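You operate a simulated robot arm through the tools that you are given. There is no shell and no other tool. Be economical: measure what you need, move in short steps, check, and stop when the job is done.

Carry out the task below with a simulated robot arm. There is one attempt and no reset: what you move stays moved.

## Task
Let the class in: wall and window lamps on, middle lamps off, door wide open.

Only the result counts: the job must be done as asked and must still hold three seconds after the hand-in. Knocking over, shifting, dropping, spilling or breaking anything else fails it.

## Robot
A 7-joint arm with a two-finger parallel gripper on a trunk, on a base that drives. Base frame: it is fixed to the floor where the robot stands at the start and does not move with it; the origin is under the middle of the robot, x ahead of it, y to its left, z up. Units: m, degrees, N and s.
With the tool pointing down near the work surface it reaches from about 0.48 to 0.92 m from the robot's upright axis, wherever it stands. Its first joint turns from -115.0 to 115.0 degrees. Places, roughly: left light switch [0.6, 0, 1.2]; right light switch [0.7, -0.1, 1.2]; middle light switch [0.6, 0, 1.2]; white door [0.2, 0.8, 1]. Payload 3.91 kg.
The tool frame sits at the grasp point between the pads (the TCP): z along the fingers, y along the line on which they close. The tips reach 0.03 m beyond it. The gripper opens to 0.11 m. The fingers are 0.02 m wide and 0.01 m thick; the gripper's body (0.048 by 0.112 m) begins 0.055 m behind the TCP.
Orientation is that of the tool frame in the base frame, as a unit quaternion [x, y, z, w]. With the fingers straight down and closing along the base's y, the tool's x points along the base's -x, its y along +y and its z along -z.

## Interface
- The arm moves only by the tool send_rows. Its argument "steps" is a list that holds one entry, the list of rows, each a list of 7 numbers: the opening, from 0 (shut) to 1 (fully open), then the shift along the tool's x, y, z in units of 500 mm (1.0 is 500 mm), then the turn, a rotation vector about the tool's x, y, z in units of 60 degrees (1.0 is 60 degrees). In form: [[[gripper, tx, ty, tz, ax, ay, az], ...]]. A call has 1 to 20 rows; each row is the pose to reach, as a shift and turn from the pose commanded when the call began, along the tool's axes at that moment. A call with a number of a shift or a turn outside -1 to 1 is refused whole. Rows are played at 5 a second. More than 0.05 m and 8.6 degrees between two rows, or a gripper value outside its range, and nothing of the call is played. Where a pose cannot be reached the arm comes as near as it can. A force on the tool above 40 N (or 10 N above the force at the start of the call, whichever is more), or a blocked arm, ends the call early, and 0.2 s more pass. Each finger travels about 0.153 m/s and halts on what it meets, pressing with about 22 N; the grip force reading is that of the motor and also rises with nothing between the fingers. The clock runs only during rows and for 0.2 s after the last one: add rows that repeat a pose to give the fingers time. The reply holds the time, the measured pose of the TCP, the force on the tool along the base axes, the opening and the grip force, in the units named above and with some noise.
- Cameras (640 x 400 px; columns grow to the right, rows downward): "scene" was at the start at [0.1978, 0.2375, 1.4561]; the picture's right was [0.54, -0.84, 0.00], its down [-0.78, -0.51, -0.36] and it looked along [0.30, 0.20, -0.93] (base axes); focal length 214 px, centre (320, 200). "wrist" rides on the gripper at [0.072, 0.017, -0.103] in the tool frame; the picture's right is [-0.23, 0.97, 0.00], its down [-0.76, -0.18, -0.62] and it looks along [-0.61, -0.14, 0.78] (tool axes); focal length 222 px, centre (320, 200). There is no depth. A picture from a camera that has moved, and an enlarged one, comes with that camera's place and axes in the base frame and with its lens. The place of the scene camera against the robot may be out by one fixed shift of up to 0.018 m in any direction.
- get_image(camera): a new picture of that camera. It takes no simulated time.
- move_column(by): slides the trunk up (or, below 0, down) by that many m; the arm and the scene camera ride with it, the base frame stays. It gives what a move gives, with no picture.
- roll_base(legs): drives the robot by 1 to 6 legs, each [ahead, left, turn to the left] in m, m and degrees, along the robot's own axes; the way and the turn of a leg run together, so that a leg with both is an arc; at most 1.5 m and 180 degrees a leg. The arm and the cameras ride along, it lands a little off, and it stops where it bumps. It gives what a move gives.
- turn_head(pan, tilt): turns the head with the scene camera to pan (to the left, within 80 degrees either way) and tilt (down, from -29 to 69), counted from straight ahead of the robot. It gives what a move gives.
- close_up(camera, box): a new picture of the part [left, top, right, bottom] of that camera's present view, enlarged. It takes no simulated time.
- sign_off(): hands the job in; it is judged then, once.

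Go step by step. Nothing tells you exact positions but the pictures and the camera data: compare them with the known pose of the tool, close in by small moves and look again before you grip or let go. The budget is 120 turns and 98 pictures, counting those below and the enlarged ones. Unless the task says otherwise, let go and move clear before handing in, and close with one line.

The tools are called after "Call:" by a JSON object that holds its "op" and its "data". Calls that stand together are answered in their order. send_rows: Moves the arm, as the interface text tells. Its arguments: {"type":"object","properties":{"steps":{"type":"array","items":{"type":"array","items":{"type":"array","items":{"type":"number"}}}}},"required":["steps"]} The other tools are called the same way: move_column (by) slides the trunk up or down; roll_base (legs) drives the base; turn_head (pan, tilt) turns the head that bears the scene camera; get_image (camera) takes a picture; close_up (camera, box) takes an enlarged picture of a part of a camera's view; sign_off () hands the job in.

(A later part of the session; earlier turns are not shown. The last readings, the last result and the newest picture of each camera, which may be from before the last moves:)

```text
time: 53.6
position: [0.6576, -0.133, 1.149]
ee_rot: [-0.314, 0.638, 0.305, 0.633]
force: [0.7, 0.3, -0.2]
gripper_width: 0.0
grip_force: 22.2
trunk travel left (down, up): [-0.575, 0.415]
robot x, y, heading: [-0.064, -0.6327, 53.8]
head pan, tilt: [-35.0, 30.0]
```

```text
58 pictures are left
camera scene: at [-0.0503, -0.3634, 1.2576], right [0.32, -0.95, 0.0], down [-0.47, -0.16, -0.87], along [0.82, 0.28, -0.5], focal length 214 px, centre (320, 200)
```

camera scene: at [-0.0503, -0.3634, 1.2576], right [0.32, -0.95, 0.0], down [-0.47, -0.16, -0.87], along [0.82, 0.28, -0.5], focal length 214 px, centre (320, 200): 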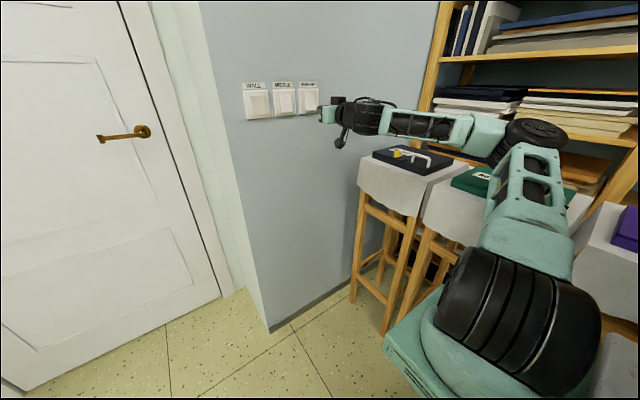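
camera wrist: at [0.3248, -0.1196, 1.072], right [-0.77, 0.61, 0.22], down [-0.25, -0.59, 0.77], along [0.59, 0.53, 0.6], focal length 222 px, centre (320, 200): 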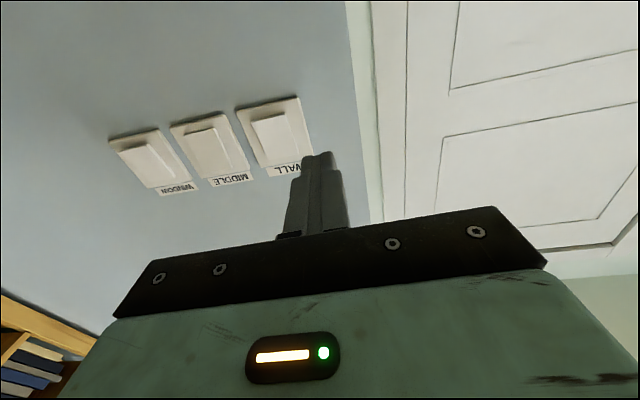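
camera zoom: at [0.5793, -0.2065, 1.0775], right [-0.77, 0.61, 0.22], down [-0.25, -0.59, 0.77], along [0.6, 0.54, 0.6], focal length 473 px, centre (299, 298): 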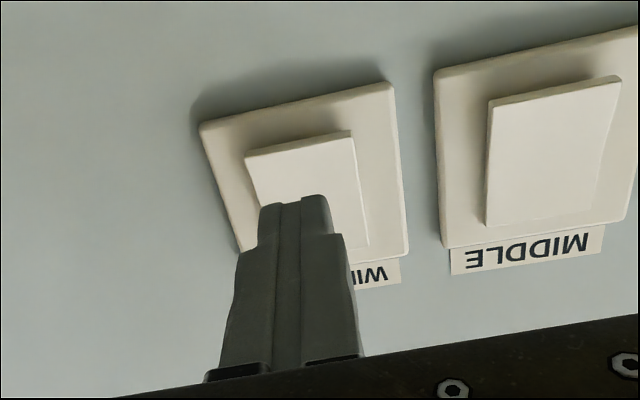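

WINDOW is aligned. The elbow has swung out to the right but is above the cases and clear, so I'll press.

Call:
{"op": "send_rows", "data": {"steps": [[[0, 0, 0, 0.03, 0, 0, 0], [0, 0, 0, 0.06, 0, 0, 0], [0, 0, 0, 0.08, 0, 0, 0], [0, 0, 0, 0.09, 0, 0, 0], [0, 0, 0, 0.1, 0, 0, 0], [0, 0, 0, 0.11, 0, 0, 0], [0, 0, 0, 0.12, 0, 0, 0], [0, 0, 0, 0.13, 0, 0, 0]]]}}

Call:
{"op": "send_rows", "data": {"steps": [[[0, 0, 0, -0.04, 0, 0, 0], [0, 0, 0, -0.1, 0, 0, 0], [0, 0, 0, -0.16, 0, 0, 0], [0, 0, 0, -0.16, 0, 0, 0]]]}}

Call:
{"op": "close_up", "data": {"camera": "wrist", "box": [180, 60, 480, 248]}}

Call:
{"op": "get_image", "data": {"camera": "scene"}}

```text
time: 55.1
position: [0.6864, -0.0923, 1.1486]
ee_rot: [-0.314, 0.639, 0.305, 0.633]
force: [-13.5, -16.0, -1.3]
gripper_width: 0.0
grip_force: 22.3
trunk travel left (down, up): [-0.575, 0.415]
robot x, y, heading: [-0.0616, -0.6308, 53.8]
head pan, tilt: [-35.0, 30.0]
stopped in row 7: the force on the tool passed its limit (the readings are from after the stop); the commanded pose is now the measured one
```

```text
time: 56.1
position: [0.6382, -0.1526, 1.1466]
ee_rot: [-0.314, 0.639, 0.304, 0.633]
force: [-0.4, -0.3, 0.1]
gripper_width: 0.0001
grip_force: 22.1
trunk travel left (down, up): [-0.575, 0.415]
robot x, y, heading: [-0.0646, -0.6321, 54.0]
head pan, tilt: [-35.0, 30.0]
```

```text
2.13 times, centred on (330, 154) of wrist
camera zoom: at [0.5615, -0.2263, 1.0756], right [-0.77, 0.61, 0.22], down [-0.24, -0.59, 0.77], along [0.6, 0.54, 0.6], focal length 473 px, centre (299, 298)
```

zoom: 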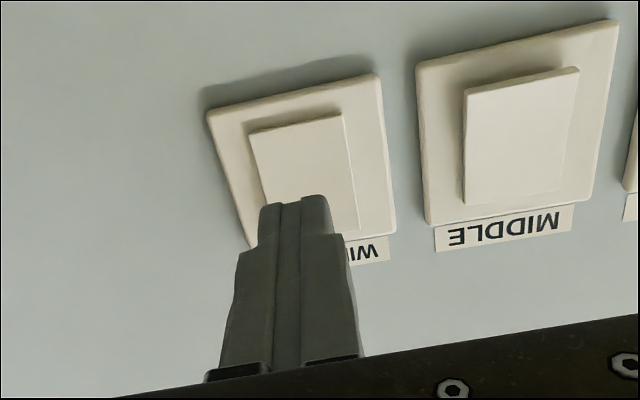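

```text
56 pictures are left
camera scene: at [-0.0503, -0.3637, 1.2576], right [0.32, -0.95, 0.0], down [-0.47, -0.16, -0.87], along [0.82, 0.28, -0.5], focal length 214 px, centre (320, 200)
```

scene: 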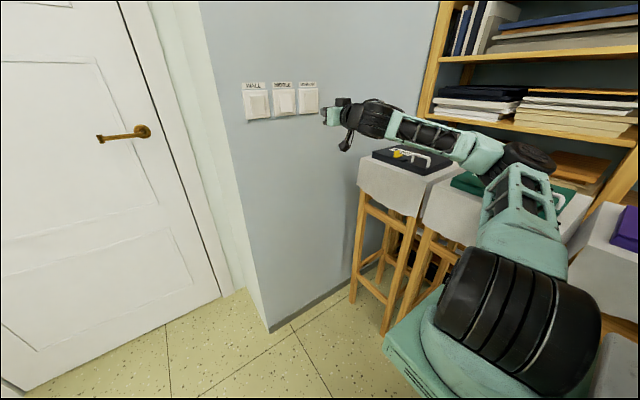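

All three are toggled. I'll move the hand left and up to bring the elbow away from the cases.

Call:
{"op": "send_rows", "data": {"steps": [[[0, -0.03, 0.06, -0.02, 0, 0, 0], [0, -0.06, 0.12, -0.02, 0, 0, 0], [0, -0.09, 0.18, -0.02, 0, 0, 0], [0, -0.12, 0.24, -0.02, 0, 0, 0], [0, -0.14, 0.32, -0.02, 0, 0, 0], [0, -0.14, 0.4, -0.02, 0, 0, 0], [0, -0.14, 0.48, -0.02, 0, 0, 0], [0, -0.14, 0.56, -0.02, 0, 0, 0]]]}}

Call:
{"op": "get_image", "data": {"camera": "scene"}}

```text
time: 57.9
position: [0.4131, 0.0128, 1.2151]
ee_rot: [-0.313, 0.639, 0.304, 0.633]
force: [0.8, 1.0, -0.3]
gripper_width: 0.0
grip_force: 22.7
trunk travel left (down, up): [-0.575, 0.415]
robot x, y, heading: [-0.0656, -0.6311, 54.0]
head pan, tilt: [-35.0, 30.0]
```

```text
55 pictures are left
camera scene: at [-0.0499, -0.3639, 1.2576], right [0.32, -0.95, 0.0], down [-0.47, -0.16, -0.87], along [0.82, 0.28, -0.5], focal length 214 px, centre (320, 200)
```

scene: 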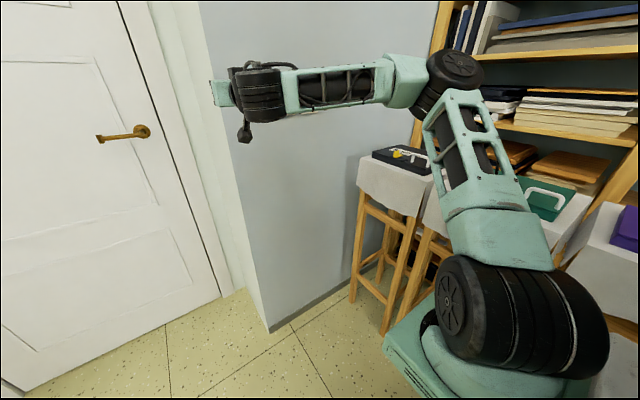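

The lights are done. Now I'll shift the base left and ahead to face the door handle.

Call:
{"op": "roll_base", "data": {"legs": [[0, 0.37, 0.5], [0.28, 0, 0]]}}

Call:
{"op": "turn_head", "data": {"pan": -10, "tilt": 25}}

Call:
{"op": "get_image", "data": {"camera": "scene"}}

Call:
{"op": "get_image", "data": {"camera": "wrist"}}

```text
time: 61.8
position: [0.274, 0.4563, 1.2152]
ee_rot: [-0.314, 0.64, 0.304, 0.632]
force: [0.5, -0.9, -0.4]
gripper_width: 0.0
grip_force: 21.8
trunk travel left (down, up): [-0.575, 0.415]
robot x, y, heading: [-0.2003, -0.1848, 53.9]
head pan, tilt: [-35.0, 30.0]
```

```text
time: 62.7
position: [0.274, 0.4568, 1.2147]
ee_rot: [-0.313, 0.639, 0.304, 0.633]
force: [0.4, 0.1, -0.5]
gripper_width: 0.0001
grip_force: 21.9
trunk travel left (down, up): [-0.575, 0.415]
robot x, y, heading: [-0.2041, -0.1857, 54.0]
head pan, tilt: [-10.0, 25.0]
```

```text
54 pictures are left
camera scene: at [-0.2084, 0.115, 1.2655], right [0.69, -0.72, 0.0], down [-0.31, -0.29, -0.91], along [0.66, 0.63, -0.42], focal length 214 px, centre (320, 200)
```

scene: 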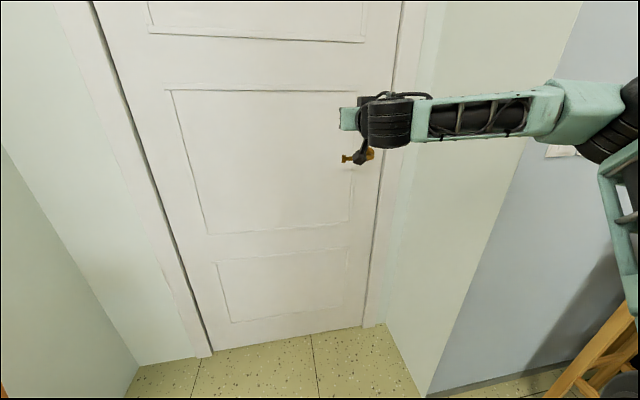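

```text
53 pictures are left
camera wrist: at [0.1961, 0.384, 1.1438], right [-0.76, 0.61, 0.22], down [-0.24, -0.59, 0.77], along [0.6, 0.54, 0.6], focal length 222 px, centre (320, 200)
```

wrist: 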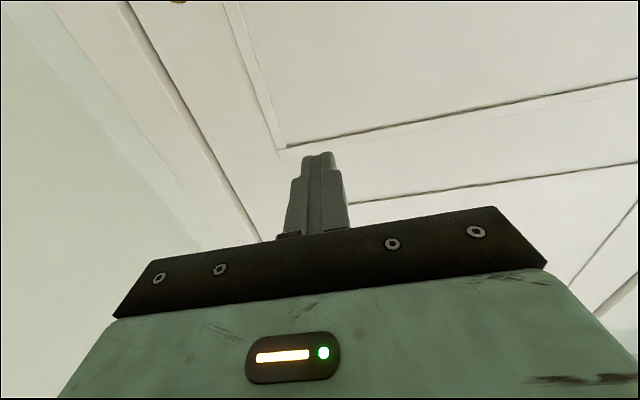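

The hand is near the lever's height. I'll roll the tool 90° so the fingers close vertically on the lever.

Call:
{"op": "send_rows", "data": {"steps": [[[0, 0, 0, -0.02, 0, 0, 0.13], [0, 0, 0, -0.04, 0, 0, 0.26], [0, 0, 0, -0.06, 0, 0, 0.39], [0, 0, 0, -0.08, 0, 0, 0.52], [0, 0, 0, -0.08, 0, 0, 0.65], [0, 0, 0, -0.08, 0, 0, 0.78]]]}}

Call:
{"op": "send_rows", "data": {"steps": [[[0.3, 0, 0, 0, 0, 0, 0.13], [0.5, 0, 0, 0, 0, 0, 0.26], [0.7, 0, 0, 0, 0, 0, 0.39], [1, 0, 0, 0, 0, 0, 0.52], [1, 0, 0, 0, 0, 0, 0.65], [1, 0, 0, 0, 0, 0, 0.72]]]}}

Call:
{"op": "get_image", "data": {"camera": "wrist"}}

Call:
{"op": "get_image", "data": {"camera": "scene"}}

```text
time: 64.1
position: [0.2505, 0.4249, 1.2155]
ee_rot: [-0.033, 0.712, 0.531, 0.459]
force: [0.1, -0.1, 0.5]
gripper_width: 0.0
grip_force: 21.9
trunk travel left (down, up): [-0.575, 0.415]
robot x, y, heading: [-0.1967, -0.1886, 53.9]
head pan, tilt: [-10.0, 25.0]
```

```text
time: 65.5
position: [0.2488, 0.4247, 1.2156]
ee_rot: [0.23, 0.674, 0.662, 0.232]
force: [-0.5, 0.3, 0.4]
gripper_width: 0.1101
grip_force: 0.1
trunk travel left (down, up): [-0.575, 0.415]
robot x, y, heading: [-0.2026, -0.1873, 53.6]
head pan, tilt: [-10.0, 25.0]
```

```text
52 pictures are left
camera wrist: at [0.1277, 0.3877, 1.2333], right [0.18, -0.13, 0.98], down [0.21, -0.96, -0.16], along [0.96, 0.24, -0.15], focal length 222 px, centre (320, 200)
```

wrist: 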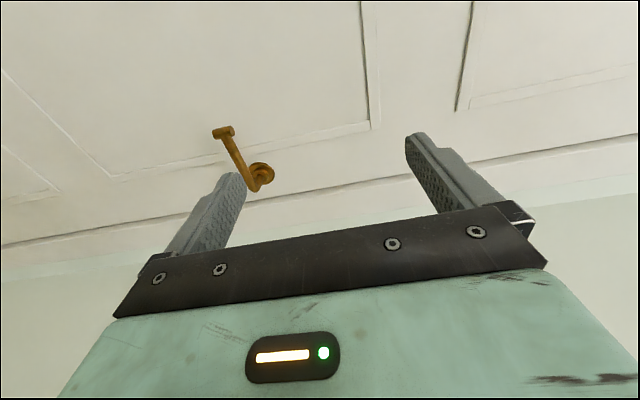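

```text
51 pictures are left
camera scene: at [-0.2084, 0.115, 1.2656], right [0.69, -0.72, 0.0], down [-0.31, -0.29, -0.91], along [0.65, 0.63, -0.42], focal length 214 px, centre (320, 200)
```

scene: 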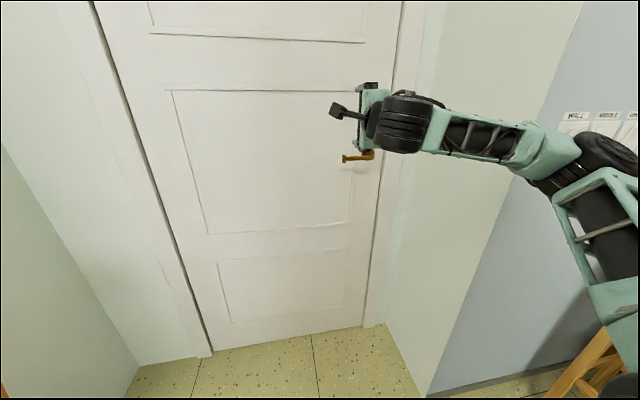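

The wrist camera sees the lever clearly. I'll lower to its height and shift right, then triangulate again.

Call:
{"op": "send_rows", "data": {"steps": [[[1, -0.04, -0.08, 0, 0, 0, 0], [1, -0.08, -0.16, 0, 0, 0, 0], [1, -0.11, -0.24, 0, 0, 0, 0], [1, -0.13, -0.29, 0, 0, 0, 0], [1, -0.13, -0.29, 0, 0, 0, 0]]]}}

Call:
{"op": "get_image", "data": {"camera": "wrist"}}

```text
time: 66.7
position: [0.301, 0.377, 1.087]
ee_rot: [0.23, 0.678, 0.659, 0.231]
force: [-0.3, -0.4, -0.1]
gripper_width: 0.11
grip_force: 0.0
out of reach, approached as far as the arm can: row 4, 5
trunk travel left (down, up): [-0.575, 0.415]
robot x, y, heading: [-0.2032, -0.1879, 53.5]
head pan, tilt: [-10.0, 25.0]
```

```text
50 pictures are left
camera wrist: at [0.18, 0.34, 1.1055], right [0.19, -0.12, 0.98], down [0.21, -0.96, -0.15], along [0.96, 0.24, -0.16], focal length 222 px, centre (320, 200)
```

wrist: 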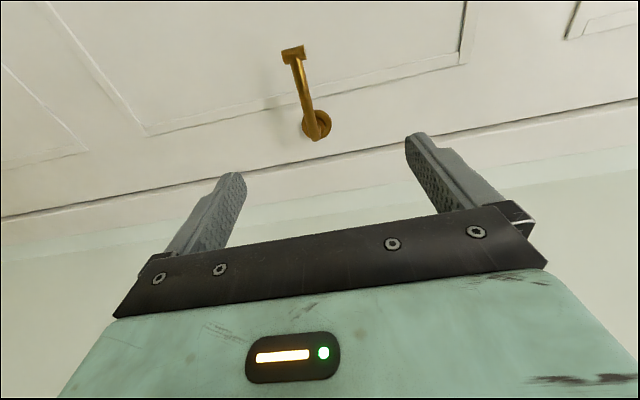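

The lever is at z≈1.054, n≈0.715. I'll drive 0.13 m closer.

Call:
{"op": "roll_base", "data": {"legs": [[0.13, 0, 0]]}}

Call:
{"op": "get_image", "data": {"camera": "wrist"}}

```text
time: 68.0
position: [0.3666, 0.4606, 1.0862]
ee_rot: [0.234, 0.678, 0.656, 0.235]
force: [0.7, 0.6, 0.2]
gripper_width: 0.1099
grip_force: 0.0
trunk travel left (down, up): [-0.575, 0.415]
robot x, y, heading: [-0.1391, -0.0979, 53.8]
head pan, tilt: [-10.0, 25.0]
stopped in leg 1: the robot was blocked; the commanded pose is now the measured one
```

```text
49 pictures are left
camera wrist: at [0.2439, 0.4249, 1.1047], right [0.19, -0.11, 0.98], down [0.2, -0.97, -0.15], along [0.96, 0.23, -0.16], focal length 222 px, centre (320, 200)
```

wrist: 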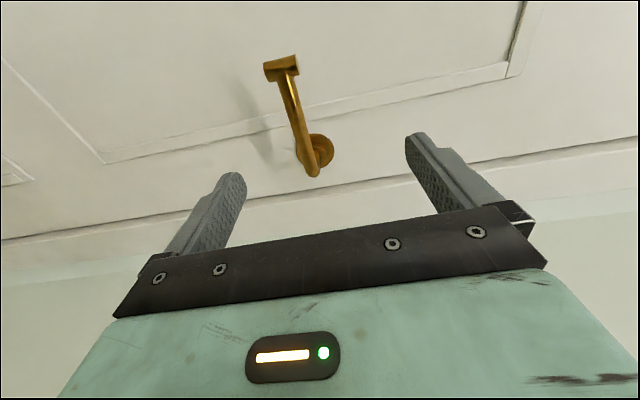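

Something blocked the base after about 0.11 m. I'll look.

Call:
{"op": "turn_head", "data": {"pan": -60, "tilt": 40}}

Call:
{"op": "get_image", "data": {"camera": "scene"}}

```text
time: 69.2
position: [0.3656, 0.4603, 1.0863]
ee_rot: [0.235, 0.678, 0.656, 0.234]
force: [-0.4, -0.2, 0.7]
gripper_width: 0.11
grip_force: 0.0
trunk travel left (down, up): [-0.575, 0.415]
robot x, y, heading: [-0.143, -0.0988, 53.7]
head pan, tilt: [-60.0, 40.0]
```

```text
48 pictures are left
camera scene: at [-0.132, 0.1279, 1.243], right [-0.11, -0.99, 0.0], down [-0.64, 0.07, -0.77], along [0.76, -0.08, -0.64], focal length 214 px, centre (320, 200)
```

scene: 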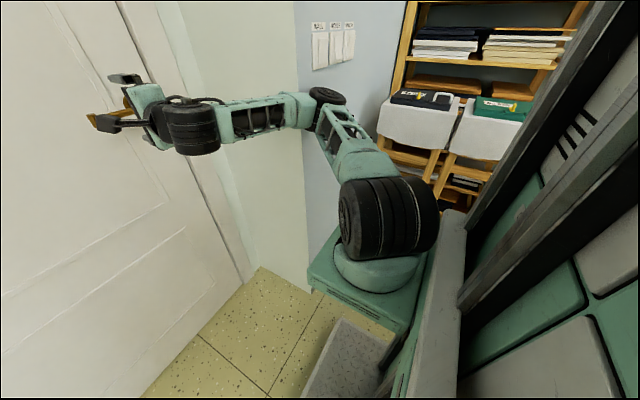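

The elbow met the blue wall just below the switches. I'll back off so the arm can be straighter, with the elbow in front of that wall.

Call:
{"op": "roll_base", "data": {"legs": [[-0.2, 0, 0], [0, 0.06, 0]]}}

Call:
{"op": "turn_head", "data": {"pan": -45, "tilt": 30}}

Call:
{"op": "get_image", "data": {"camera": "scene"}}

```text
time: 71.3
position: [0.2044, 0.3362, 1.0825]
ee_rot: [0.237, 0.679, 0.654, 0.234]
force: [-0.4, -0.8, 0.1]
gripper_width: 0.11
grip_force: 0.0
trunk travel left (down, up): [-0.575, 0.415]
robot x, y, heading: [-0.3077, -0.224, 53.7]
head pan, tilt: [-60.0, 40.0]
```

```text
time: 72.1
position: [0.2047, 0.3359, 1.083]
ee_rot: [0.237, 0.68, 0.654, 0.233]
force: [-0.1, 0.7, -0.6]
gripper_width: 0.1102
grip_force: 0.0
trunk travel left (down, up): [-0.575, 0.415]
robot x, y, heading: [-0.3076, -0.2245, 53.5]
head pan, tilt: [-45.0, 30.0]
```

```text
47 pictures are left
camera scene: at [-0.2885, 0.0293, 1.2575], right [0.15, -0.99, 0.0], down [-0.49, -0.07, -0.87], along [0.86, 0.13, -0.5], focal length 214 px, centre (320, 200)
```

scene: 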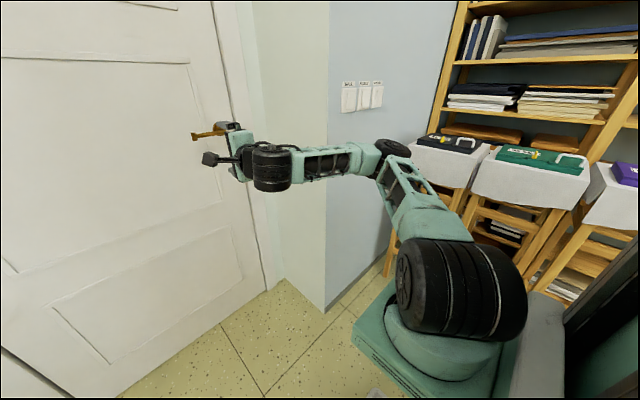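

Call:
{"op": "close_up", "data": {"camera": "scene", "box": [330, 70, 400, 120]}}

```text
8.00 times, centred on (365, 95) of scene
camera zoom: at [-0.2885, 0.0293, 1.2575], right [0.15, -0.99, 0.0], down [-0.49, -0.07, -0.87], along [0.86, 0.13, -0.5], focal length 1716 px, centre (-40, 1040)
```

zoom: 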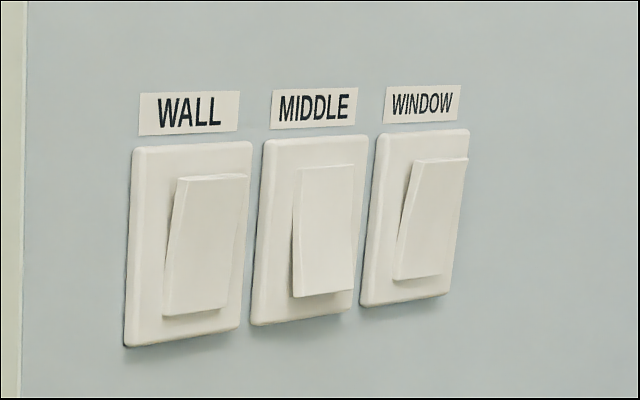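

The switches still show the right states. I'll extend the arm towards the lever and stop about 10 cm short to check.

Call:
{"op": "send_rows", "data": {"steps": [[[1, -0.01, 0, 0.09, 0, 0, 0], [1, -0.02, -0.01, 0.18, 0, 0, 0], [1, -0.03, -0.02, 0.27, 0, 0, 0], [1, -0.04, -0.03, 0.36, 0, 0, 0], [1, -0.05, -0.035, 0.44, 0, 0, 0], [1, -0.05, -0.035, 0.44, 0, 0, 0]]]}}

Call:
{"op": "get_image", "data": {"camera": "wrist"}}

Call:
{"op": "get_image", "data": {"camera": "scene"}}

```text
time: 73.5
position: [0.3674, 0.4892, 1.0771]
ee_rot: [0.239, 0.687, 0.646, 0.231]
force: [-0.2, -0.5, -0.3]
gripper_width: 0.1098
grip_force: 0.0
out of reach, approached as far as the arm can: row 1, 2, 3, 4, 5, 6
trunk travel left (down, up): [-0.575, 0.415]
robot x, y, heading: [-0.3035, -0.2221, 53.4]
head pan, tilt: [-45.0, 30.0]
```

```text
45 pictures are left
camera wrist: at [0.2468, 0.4538, 1.0989], right [0.21, -0.09, 0.97], down [0.2, -0.97, -0.13], along [0.96, 0.22, -0.18], focal length 222 px, centre (320, 200)
```

wrist: 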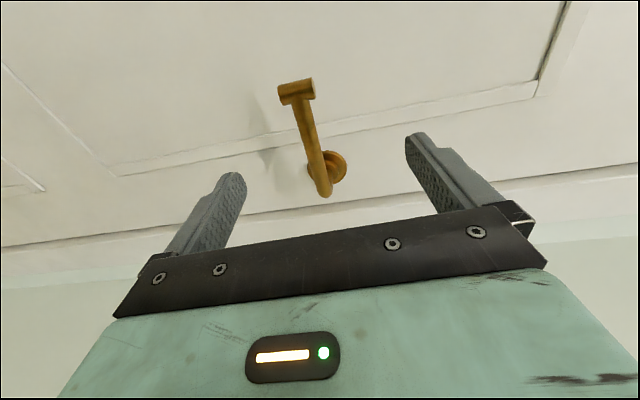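

```text
44 pictures are left
camera scene: at [-0.2885, 0.0293, 1.2576], right [0.15, -0.99, 0.0], down [-0.49, -0.07, -0.87], along [0.86, 0.13, -0.5], focal length 214 px, centre (320, 200)
```

scene: 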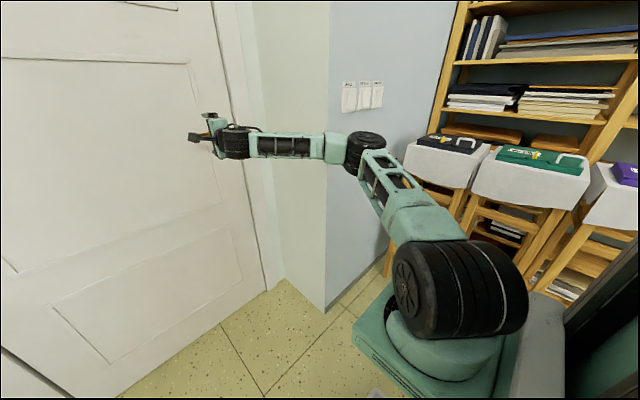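

The wrist is near a limit again, so I'll lower the trunk 0.12 and raise the hand to match.

Call:
{"op": "move_column", "data": {"by": -0.12}}

Call:
{"op": "send_rows", "data": {"steps": [[[1, 0, 0.05, 0, 0, 0.02, 0], [1, 0, 0.1, 0, 0, 0.04, 0], [1, 0, 0.15, 0, 0, 0.04, 0], [1, 0, 0.194, 0, 0, 0.04, 0], [1, 0, 0.194, 0, 0, 0.04, 0]]]}}

Call:
{"op": "get_image", "data": {"camera": "wrist"}}

Call:
{"op": "get_image", "data": {"camera": "scene"}}

```text
time: 75.0
position: [0.3676, 0.49, 0.9566]
ee_rot: [0.239, 0.687, 0.646, 0.231]
force: [0.1, 0.9, 0.2]
gripper_width: 0.11
grip_force: 0.0
trunk travel left (down, up): [-0.455, 0.535]
robot x, y, heading: [-0.3046, -0.2236, 53.4]
head pan, tilt: [-45.0, 30.0]
```

```text
time: 76.2
position: [0.3717, 0.4938, 1.053]
ee_rot: [0.224, 0.692, 0.651, 0.216]
force: [0.5, -0.5, 0.0]
gripper_width: 0.11
grip_force: 0.0
trunk travel left (down, up): [-0.455, 0.535]
robot x, y, heading: [-0.3069, -0.2213, 53.5]
head pan, tilt: [-45.0, 30.0]
```

```text
43 pictures are left
camera wrist: at [0.2519, 0.4528, 1.0739], right [0.21, -0.08, 0.97], down [0.24, -0.96, -0.14], along [0.95, 0.26, -0.18], focal length 222 px, centre (320, 200)
```

wrist: 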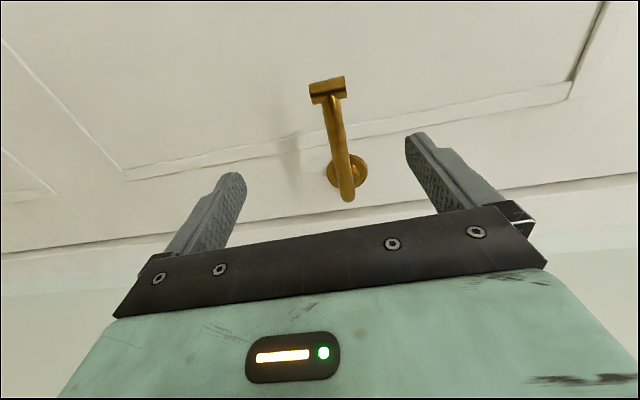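

```text
42 pictures are left
camera scene: at [-0.2885, 0.0294, 1.1376], right [0.15, -0.99, 0.0], down [-0.49, -0.07, -0.87], along [0.86, 0.13, -0.5], focal length 214 px, centre (320, 200)
```

scene: 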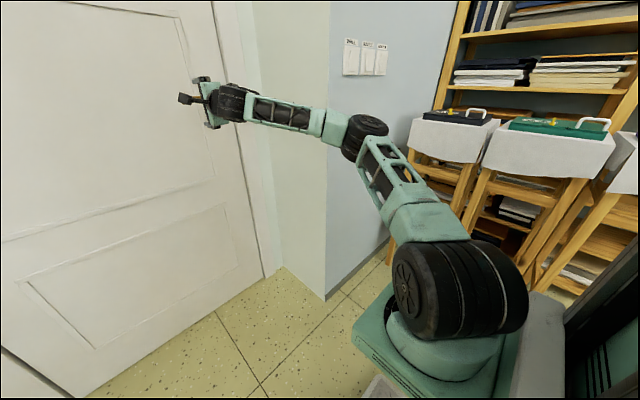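

Well aligned with the lever between the fingers. I'll advance 9 cm and close on it.

Call:
{"op": "send_rows", "data": {"steps": [[[1, 0, 0.006, 0.05, 0, 0, 0], [1, 0, 0.012, 0.1, 0, 0, 0], [1, 0, 0.018, 0.15, 0, 0, 0], [1, 0, 0.022, 0.184, 0, 0, 0], [1, 0, 0.022, 0.184, 0, 0, 0]]]}}

Call:
{"op": "get_image", "data": {"camera": "wrist"}}

```text
time: 77.4
position: [0.4253, 0.5693, 1.0598]
ee_rot: [0.225, 0.692, 0.651, 0.216]
force: [-0.3, -0.1, -0.4]
gripper_width: 0.1102
grip_force: 0.1
trunk travel left (down, up): [-0.455, 0.535]
robot x, y, heading: [-0.3066, -0.2211, 53.5]
head pan, tilt: [-45.0, 30.0]
```

```text
41 pictures are left
camera wrist: at [0.3065, 0.5288, 1.0823], right [0.21, -0.08, 0.97], down [0.24, -0.96, -0.14], along [0.95, 0.26, -0.18], focal length 222 px, centre (320, 200)
```

wrist: 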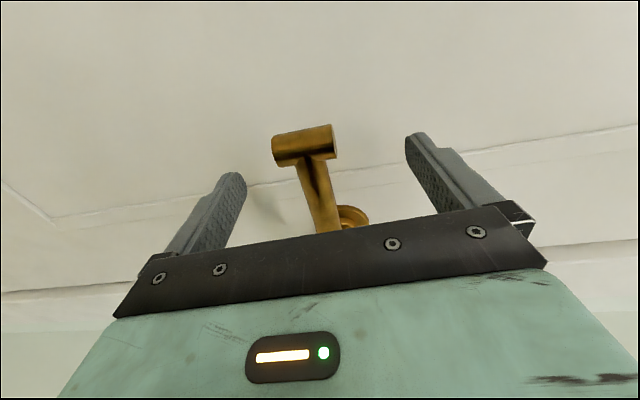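

The lever is between the fingers. Closing.

Call:
{"op": "send_rows", "data": {"steps": [[[0.6, 0, 0, 0, 0, 0, 0], [0.3, 0, 0, 0, 0, 0, 0], [0, 0, 0, 0, 0, 0, 0], [0, 0, 0, 0, 0, 0, 0]]]}}

Call:
{"op": "get_image", "data": {"camera": "wrist"}}

```text
time: 78.4
position: [0.426, 0.5694, 1.0609]
ee_rot: [0.224, 0.692, 0.651, 0.215]
force: [-0.8, -0.5, -1.2]
gripper_width: 0.0158
grip_force: 44.8
trunk travel left (down, up): [-0.455, 0.535]
robot x, y, heading: [-0.3051, -0.2241, 53.5]
head pan, tilt: [-45.0, 30.0]
```

```text
40 pictures are left
camera wrist: at [0.3065, 0.5287, 1.0819], right [0.21, -0.08, 0.97], down [0.24, -0.96, -0.14], along [0.95, 0.26, -0.18], focal length 222 px, centre (320, 200)
```

wrist: 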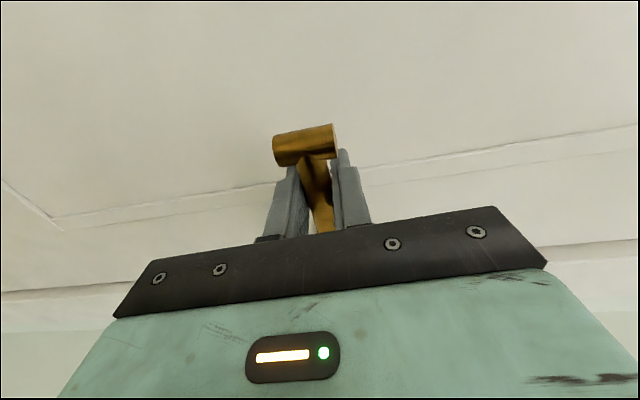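

Gripped (16 mm). I'll turn the lever down along its arc, rolling the tool with it.

Call:
{"op": "send_rows", "data": {"steps": [[[0, -0.0015, -0.0227, 0, 0, 0, -0.125], [0, -0.006, -0.045, 0, 0, 0, -0.25], [0, -0.0132, -0.0666, 0, 0, 0, -0.375], [0, -0.0233, -0.087, 0, 0, 0, -0.5], [0, -0.036, -0.106, 0, 0, 0, -0.625], [0, -0.036, -0.106, 0, 0, 0, -0.625]]]}}

Call:
{"op": "get_image", "data": {"camera": "wrist"}}

```text
time: 79.8
position: [0.4378, 0.5558, 1.0086]
ee_rot: [-0.011, 0.728, 0.546, 0.414]
force: [-2.5, 4.3, -1.0]
gripper_width: 0.0153
grip_force: 44.9
trunk travel left (down, up): [-0.455, 0.535]
robot x, y, heading: [-0.3055, -0.2238, 53.5]
head pan, tilt: [-45.0, 30.0]
```

```text
39 pictures are left
camera wrist: at [0.3211, 0.5104, 0.9824], right [-0.31, 0.29, 0.91], down [0.22, -0.91, 0.37], along [0.93, 0.31, 0.21], focal length 222 px, centre (320, 200)
```

wrist: 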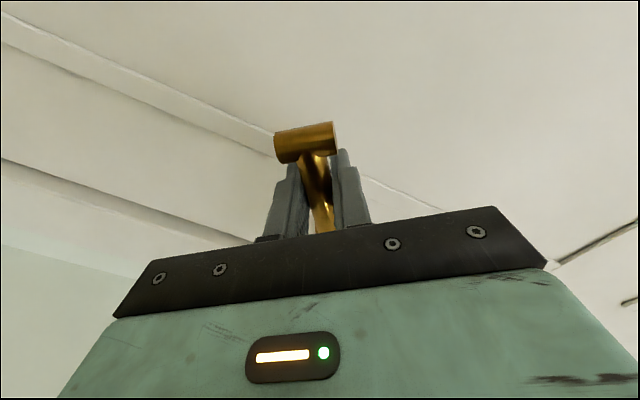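

The lever turned 37° easily. Now I'll test by pushing the door gently.

Call:
{"op": "send_rows", "data": {"steps": [[[0, 0, 0, 0.01, 0, 0, 0], [0, 0, 0, 0.02, 0, 0, 0], [0, 0, 0, 0.035, 0, 0, 0], [0, 0, 0, 0.05, 0, 0, 0], [0, 0, 0, 0.065, 0, 0, 0], [0, 0, 0, 0.08, 0, 0, 0]]]}}

Call:
{"op": "get_image", "data": {"camera": "wrist"}}

```text
time: 80.7
position: [0.4493, 0.5684, 1.0087]
ee_rot: [-0.007, 0.727, 0.548, 0.413]
force: [-14.5, -17.7, 0.4]
gripper_width: 0.0156
grip_force: 44.6
trunk travel left (down, up): [-0.455, 0.535]
robot x, y, heading: [-0.3062, -0.2218, 53.7]
head pan, tilt: [-45.0, 30.0]
stopped in row 4: the force on the tool passed its limit (the readings are from after the stop); the commanded pose is now the measured one
```

```text
38 pictures are left
camera wrist: at [0.3318, 0.5233, 0.9832], right [-0.3, 0.29, 0.91], down [0.22, -0.91, 0.36], along [0.93, 0.3, 0.21], focal length 222 px, centre (320, 200)
```

wrist: 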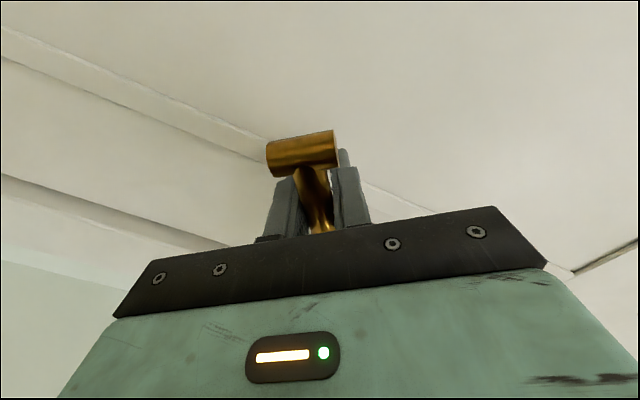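

Pushing is blocked. I'll try pulling with the lever held down.

Call:
{"op": "send_rows", "data": {"steps": [[[0, 0, 0, -0.02, 0, 0, 0], [0, 0, 0, -0.04, 0, 0, 0], [0, 0, 0, -0.06, 0, 0, 0], [0, 0, 0, -0.08, 0, 0, 0], [0, 0, 0, -0.1, 0, 0, 0], [0, 0, 0, -0.12, 0, 0, 0], [0, 0, 0, -0.14, 0, 0, 0]]]}}

Call:
{"op": "get_image", "data": {"camera": "wrist"}}

Call:
{"op": "turn_head", "data": {"pan": -15, "tilt": 25}}

Call:
{"op": "get_image", "data": {"camera": "scene"}}

```text
time: 82.3
position: [0.4048, 0.5171, 1.0083]
ee_rot: [-0.011, 0.729, 0.547, 0.41]
force: [-16.0, 16.8, -17.1]
gripper_width: 0.0161
grip_force: 44.8
trunk travel left (down, up): [-0.455, 0.535]
robot x, y, heading: [-0.3092, -0.2219, 53.3]
head pan, tilt: [-45.0, 30.0]
```

```text
37 pictures are left
camera wrist: at [0.2874, 0.4704, 0.9851], right [-0.3, 0.29, 0.91], down [0.22, -0.9, 0.36], along [0.93, 0.31, 0.21], focal length 222 px, centre (320, 200)
```

wrist: 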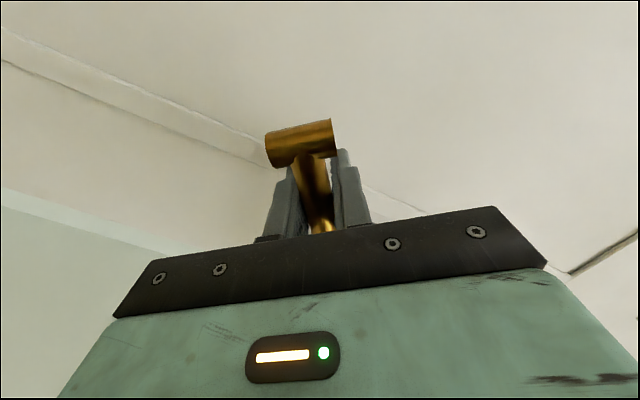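

```text
time: 83.2
position: [0.4054, 0.5161, 1.0117]
ee_rot: [-0.011, 0.728, 0.548, 0.412]
force: [-17.8, 16.7, -17.6]
gripper_width: 0.0155
grip_force: 45.2
trunk travel left (down, up): [-0.455, 0.535]
robot x, y, heading: [-0.3056, -0.2237, 53.5]
head pan, tilt: [-15.0, 25.0]
```

```text
36 pictures are left
camera scene: at [-0.3061, 0.0743, 1.1451], right [0.62, -0.78, 0.0], down [-0.33, -0.26, -0.91], along [0.71, 0.56, -0.42], focal length 214 px, centre (320, 200)
```

scene: 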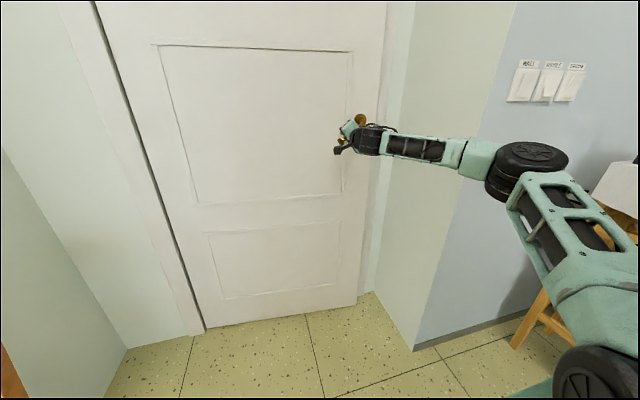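

The door opens towards me and is unlatched. I'll keep pulling along the hinge arc, yawing the tool with the door.

Call:
{"op": "send_rows", "data": {"steps": [[[0, 0.01, 0.003, -0.065, 0.0255, -0.033, 0.0025], [0, 0.025, 0.009, -0.13, 0.051, -0.066, 0.005], [0, 0.04, 0.016, -0.193, 0.0765, -0.0985, 0.0075], [0, 0.058, 0.025, -0.256, 0.102, -0.131, 0.01], [0, 0.078, 0.036, -0.318, 0.1275, -0.164, 0.0125], [0, 0.1, 0.048, -0.379, 0.153, -0.197, 0.015], [0, 0.1, 0.048, -0.379, 0.153, -0.197, 0.015]]]}}

Call:
{"op": "get_image", "data": {"camera": "scene"}}

Call:
{"op": "get_image", "data": {"camera": "wrist"}}

```text
time: 84.8
position: [0.2519, 0.3937, 1.0135]
ee_rot: [0.086, 0.724, 0.488, 0.48]
force: [-8.8, 14.6, -9.4]
gripper_width: 0.0156
grip_force: 45.1
trunk travel left (down, up): [-0.455, 0.535]
robot x, y, heading: [-0.3046, -0.2239, 53.4]
head pan, tilt: [-15.0, 25.0]
```

```text
35 pictures are left
camera scene: at [-0.3063, 0.074, 1.1453], right [0.62, -0.78, 0.0], down [-0.33, -0.26, -0.91], along [0.71, 0.56, -0.42], focal length 214 px, centre (320, 200)
```

scene: 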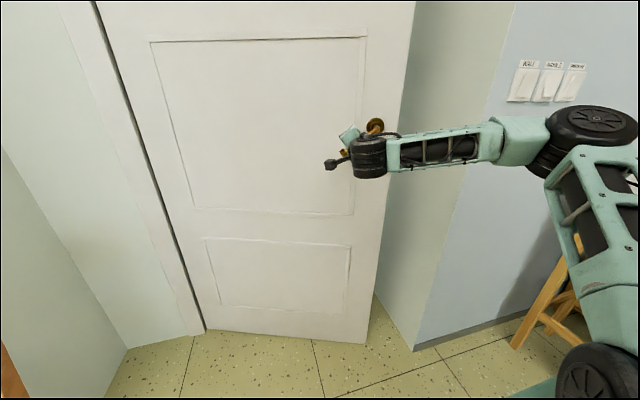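

```text
34 pictures are left
camera wrist: at [0.1277, 0.3803, 0.9879], right [-0.22, 0.36, 0.91], down [-0.02, -0.93, 0.36], along [0.98, 0.06, 0.21], focal length 222 px, centre (320, 200)
```

wrist: 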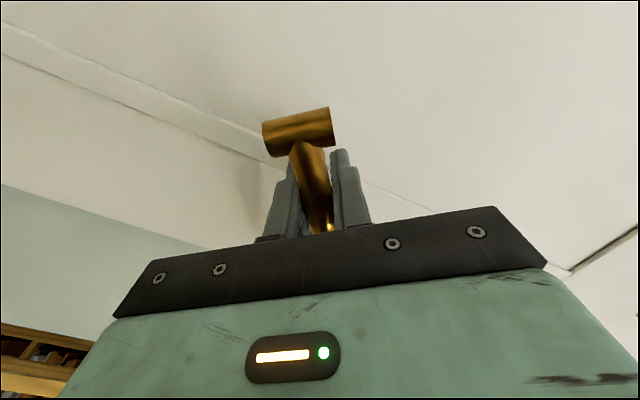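

The door is about 19° open and following well. I'll continue another 12.5° on the same arc.

Call:
{"op": "send_rows", "data": {"steps": [[[0, 0.01, 0.003, -0.065, 0.0255, -0.033, 0.0025], [0, 0.025, 0.009, -0.13, 0.051, -0.066, 0.005], [0, 0.04, 0.016, -0.193, 0.0765, -0.0985, 0.0075], [0, 0.058, 0.025, -0.256, 0.102, -0.131, 0.01], [0, 0.078, 0.036, -0.318, 0.1275, -0.164, 0.0125], [0, 0.078, 0.036, -0.318, 0.1275, -0.164, 0.0125]]]}}

Call:
{"op": "get_image", "data": {"camera": "scene"}}

```text
time: 86.2
position: [0.1019, 0.3276, 1.0117]
ee_rot: [0.164, 0.708, 0.434, 0.531]
force: [-2.8, 2.5, 26.3]
gripper_width: 0.016
grip_force: 44.8
trunk travel left (down, up): [-0.455, 0.535]
robot x, y, heading: [-0.308, -0.2188, 53.4]
head pan, tilt: [-15.0, 25.0]
```

```text
33 pictures are left
camera scene: at [-0.3065, 0.0726, 1.1459], right [0.62, -0.78, 0.0], down [-0.33, -0.26, -0.91], along [0.71, 0.56, -0.42], focal length 214 px, centre (320, 200)
```

scene: 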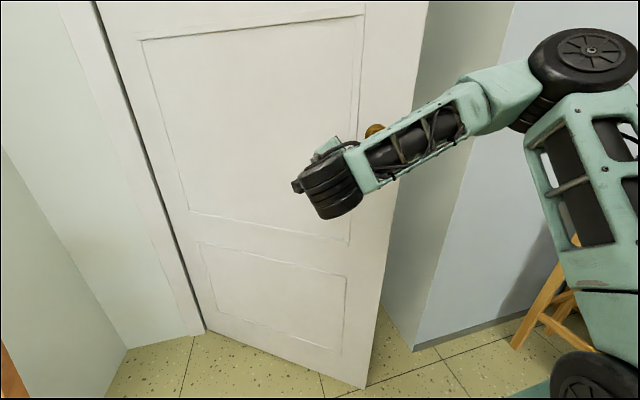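

The door is about 32° open. I'll release the lever, then back the base off.

Call:
{"op": "send_rows", "data": {"steps": [[[0.4, 0, 0, 0, 0, 0, 0], [0.8, 0, 0, 0, 0, 0, 0], [1, 0, 0, 0, 0, 0, 0], [1, 0, 0, -0.04, 0, 0, 0], [1, 0, 0, -0.08, 0, 0, 0], [1, 0, 0, -0.12, 0, 0, 0]]]}}

Call:
{"op": "get_image", "data": {"camera": "wrist"}}

Call:
{"op": "get_image", "data": {"camera": "scene"}}

```text
time: 87.6
position: [0.066, 0.3111, 1.0338]
ee_rot: [0.162, 0.711, 0.432, 0.53]
force: [-0.6, -0.5, 0.2]
gripper_width: 0.1105
grip_force: 0.0
out of reach, approached as far as the arm can: row 5, 6
trunk travel left (down, up): [-0.455, 0.535]
robot x, y, heading: [-0.3046, -0.2206, 53.4]
head pan, tilt: [-15.0, 25.0]
```

```text
32 pictures are left
camera wrist: at [-0.0602, 0.3246, 1.0092], right [-0.13, 0.4, 0.91], down [-0.22, -0.9, 0.37], along [0.97, -0.15, 0.21], focal length 222 px, centre (320, 200)
```

wrist: 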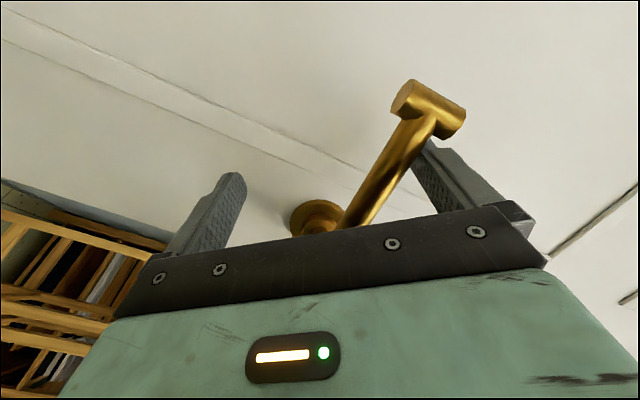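

```text
31 pictures are left
camera scene: at [-0.3059, 0.0731, 1.1455], right [0.62, -0.78, 0.0], down [-0.33, -0.26, -0.91], along [0.71, 0.56, -0.42], focal length 214 px, centre (320, 200)
```

scene: 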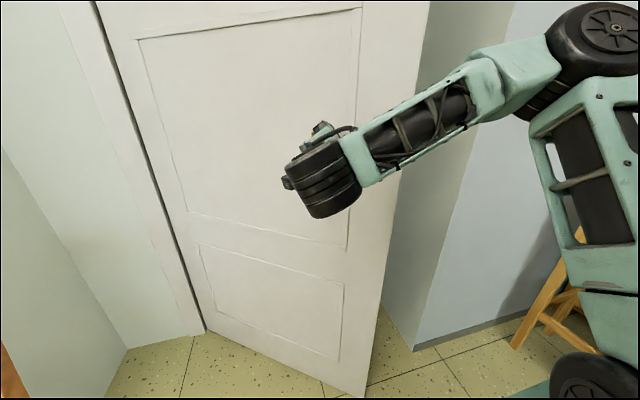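

The lever has sprung back level. I'll drive the base straight out along the tool's axis to free the fingers.

Call:
{"op": "roll_base", "data": {"legs": [[-0.13, 0.065, 0]]}}

Call:
{"op": "get_image", "data": {"camera": "wrist"}}

Call:
{"op": "get_image", "data": {"camera": "scene"}}

```text
time: 89.0
position: [-0.0674, 0.2441, 1.0349]
ee_rot: [0.164, 0.711, 0.432, 0.53]
force: [-0.9, 0.4, 0.0]
gripper_width: 0.11
grip_force: 0.1
trunk travel left (down, up): [-0.455, 0.535]
robot x, y, heading: [-0.4361, -0.2921, 53.8]
head pan, tilt: [-15.0, 25.0]
```

```text
30 pictures are left
camera wrist: at [-0.1916, 0.2565, 1.0094], right [-0.13, 0.4, 0.91], down [-0.22, -0.9, 0.37], along [0.97, -0.15, 0.21], focal length 222 px, centre (320, 200)
```

wrist: 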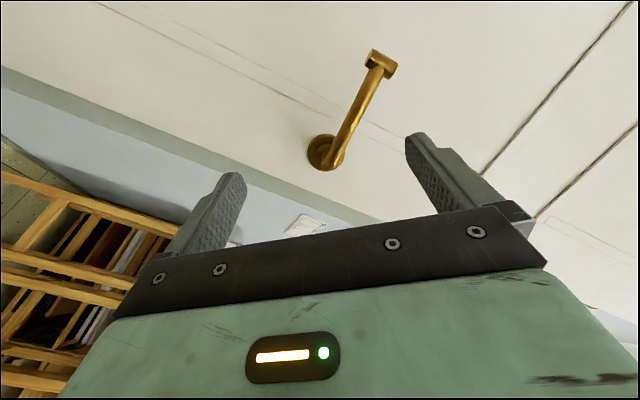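

```text
29 pictures are left
camera scene: at [-0.4376, 0.0048, 1.1456], right [0.62, -0.78, 0.0], down [-0.33, -0.26, -0.91], along [0.71, 0.56, -0.42], focal length 214 px, centre (320, 200)
```

scene: 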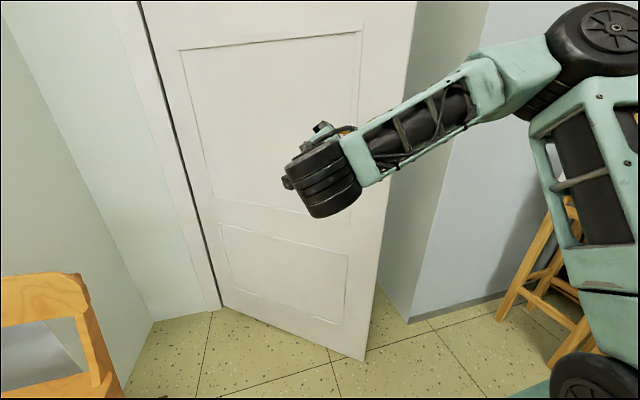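

The hand is free. I'll shift the base right so the hand can go past the door's free edge and push it open from behind.

Call:
{"op": "roll_base", "data": {"legs": [[0, -0.33, 0]]}}

Call:
{"op": "send_rows", "data": {"steps": [[[0.7, 0, 0, 0, -0.07, 0.09, 0], [0.4, 0, 0, 0, -0.14, 0.18, 0], [0, 0, 0, 0, -0.21, 0.27, 0], [0, 0, 0, 0, -0.28, 0.36, 0], [0, 0, 0, 0, -0.32, 0.41, 0]]]}}

Call:
{"op": "get_image", "data": {"camera": "scene"}}

Call:
{"op": "get_image", "data": {"camera": "wrist"}}

```text
time: 91.2
position: [0.1959, 0.0475, 1.0354]
ee_rot: [0.164, 0.71, 0.431, 0.531]
force: [0.0, -0.5, 0.3]
gripper_width: 0.1101
grip_force: 0.1
trunk travel left (down, up): [-0.455, 0.535]
robot x, y, heading: [-0.1778, -0.4855, 53.6]
head pan, tilt: [-15.0, 25.0]
```

```text
time: 92.3
position: [0.1962, 0.0476, 1.0344]
ee_rot: [-0.022, 0.725, 0.569, 0.388]
force: [0.6, 0.0, 0.8]
gripper_width: 0.0
grip_force: 21.8
trunk travel left (down, up): [-0.455, 0.535]
robot x, y, heading: [-0.1747, -0.484, 53.4]
head pan, tilt: [-15.0, 25.0]
```

```text
28 pictures are left
camera scene: at [-0.1744, -0.1897, 1.1456], right [0.62, -0.78, 0.0], down [-0.33, -0.26, -0.91], along [0.71, 0.56, -0.42], focal length 214 px, centre (320, 200)
```

scene: 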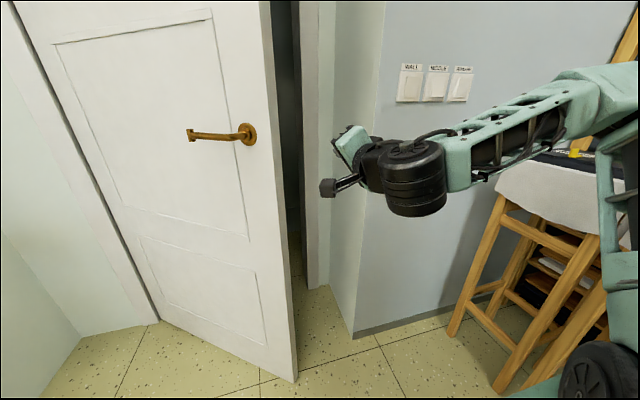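

```text
27 pictures are left
camera wrist: at [0.0822, -0.0042, 1.011], right [-0.3, 0.25, 0.92], down [0.28, -0.9, 0.34], along [0.91, 0.36, 0.2], focal length 222 px, centre (320, 200)
```

wrist: 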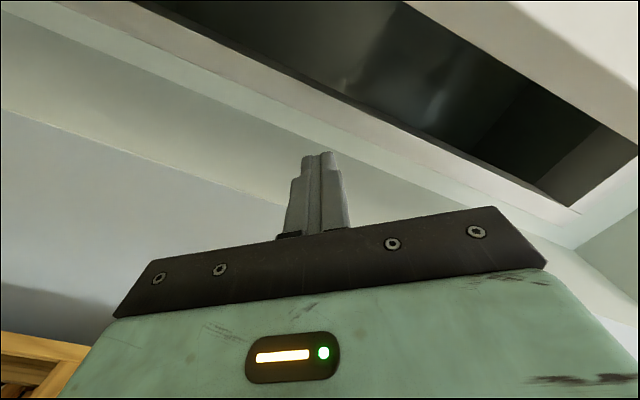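

The door edge is at d≈0.01, n≈0.29. I'll roll the tool so the wrist camera points down, out of the door's way, then advance past the edge.

Call:
{"op": "send_rows", "data": {"steps": [[[0, 0, 0, 0, 0, 0, -0.125], [0, 0, 0, 0, 0, 0, -0.25], [0, 0, 0, 0, 0, 0, -0.375], [0, 0, 0, 0, 0, 0, -0.5], [0, 0, 0, 0.04, 0, 0, -0.625], [0, 0, 0, 0.08, 0, 0, -0.75], [0, 0, 0, 0.14, 0, 0, -0.85], [0, 0, 0, 0.2, 0, 0, -0.85], [0, 0, 0, 0.26, 0, 0, -0.85]]]}}

Call:
{"op": "get_image", "data": {"camera": "scene"}}

```text
time: 94.3
position: [0.2665, 0.1578, 1.0259]
ee_rot: [-0.332, 0.645, 0.345, 0.596]
force: [-0.9, -0.5, 0.3]
gripper_width: 0.0002
grip_force: 22.2
trunk travel left (down, up): [-0.455, 0.535]
robot x, y, heading: [-0.174, -0.4856, 53.7]
head pan, tilt: [-15.0, 25.0]
```

```text
26 pictures are left
camera scene: at [-0.1743, -0.1898, 1.1456], right [0.62, -0.78, 0.0], down [-0.33, -0.26, -0.91], along [0.71, 0.56, -0.42], focal length 214 px, centre (320, 200)
```

scene: 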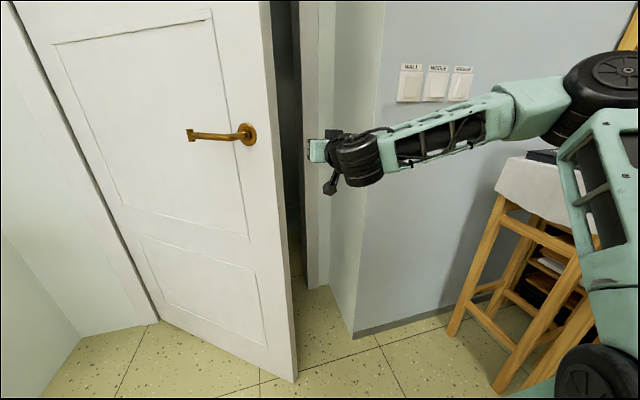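

Clear of the edge. I'll drive in 9 cm, then turn the base left so the hand sweeps the door open.

Call:
{"op": "roll_base", "data": {"legs": [[0.09, 0, 0], [0, 0, 18]]}}

Call:
{"op": "get_image", "data": {"camera": "scene"}}

```text
time: 96.5
position: [0.0917, 0.3359, 1.0253]
ee_rot: [-0.432, 0.583, 0.437, 0.532]
force: [0.2, 0.2, 0.6]
gripper_width: 0.0002
grip_force: 21.5
trunk travel left (down, up): [-0.455, 0.535]
robot x, y, heading: [-0.1261, -0.4158, 72.2]
head pan, tilt: [-15.0, 25.0]
```

```text
25 pictures are left
camera scene: at [-0.2148, -0.1363, 1.1456], right [0.84, -0.55, 0.0], down [-0.23, -0.35, -0.91], along [0.49, 0.76, -0.42], focal length 214 px, centre (320, 200)
```

scene: 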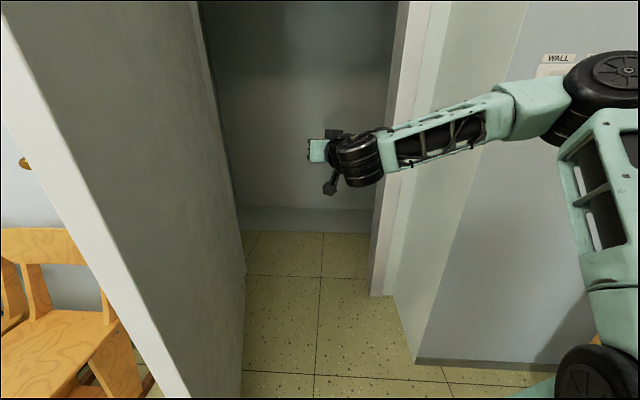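

The door swung wide. I'll look left to see how far and whether it is near the chairs.

Call:
{"op": "turn_head", "data": {"pan": 10, "tilt": 50}}

Call:
{"op": "get_image", "data": {"camera": "scene"}}

```text
time: 97.4
position: [0.0899, 0.3354, 1.0259]
ee_rot: [-0.432, 0.583, 0.437, 0.531]
force: [1.1, 0.3, -0.1]
gripper_width: 0.0
grip_force: 22.0
trunk travel left (down, up): [-0.455, 0.535]
robot x, y, heading: [-0.1248, -0.4162, 72.2]
head pan, tilt: [10.0, 50.0]
```

```text
24 pictures are left
camera scene: at [-0.2542, -0.1372, 1.1081], right [0.99, -0.14, 0.0], down [-0.11, -0.76, -0.64], along [0.09, 0.64, -0.77], focal length 214 px, centre (320, 200)
```

scene: 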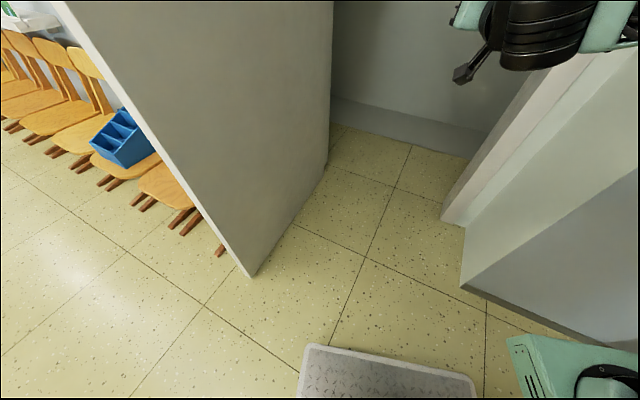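

The door is about 84° open with chair feet 0.2 m beyond its edge. I'll wait a second to see whether it is still moving.

Call:
{"op": "send_rows", "data": {"steps": [[[0, 0, 0, 0, 0, 0, 0], [0, 0, 0, 0, 0, 0, 0], [0, 0, 0, 0, 0, 0, 0], [0, 0, 0, 0, 0, 0, 0], [0, 0, 0, 0, 0, 0, 0], [0, 0, 0, 0, 0, 0, 0], [0, 0, 0, 0, 0, 0, 0], [0, 0, 0, 0, 0, 0, 0], [0, 0, 0, 0, 0, 0, 0], [0, 0, 0, 0, 0, 0, 0]]]}}

Call:
{"op": "get_image", "data": {"camera": "scene"}}

```text
time: 99.6
position: [0.0902, 0.3343, 1.0259]
ee_rot: [-0.432, 0.583, 0.438, 0.531]
force: [-0.2, 0.0, 0.4]
gripper_width: 0.0002
grip_force: 22.7
trunk travel left (down, up): [-0.455, 0.535]
robot x, y, heading: [-0.1199, -0.4107, 72.1]
head pan, tilt: [10.0, 50.0]
```

```text
23 pictures are left
camera scene: at [-0.2542, -0.1372, 1.1081], right [0.99, -0.14, 0.0], down [-0.11, -0.76, -0.64], along [0.09, 0.64, -0.77], focal length 214 px, centre (320, 200)
```

scene: 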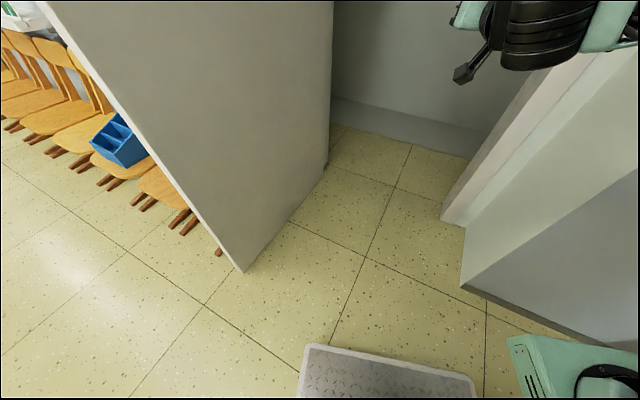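

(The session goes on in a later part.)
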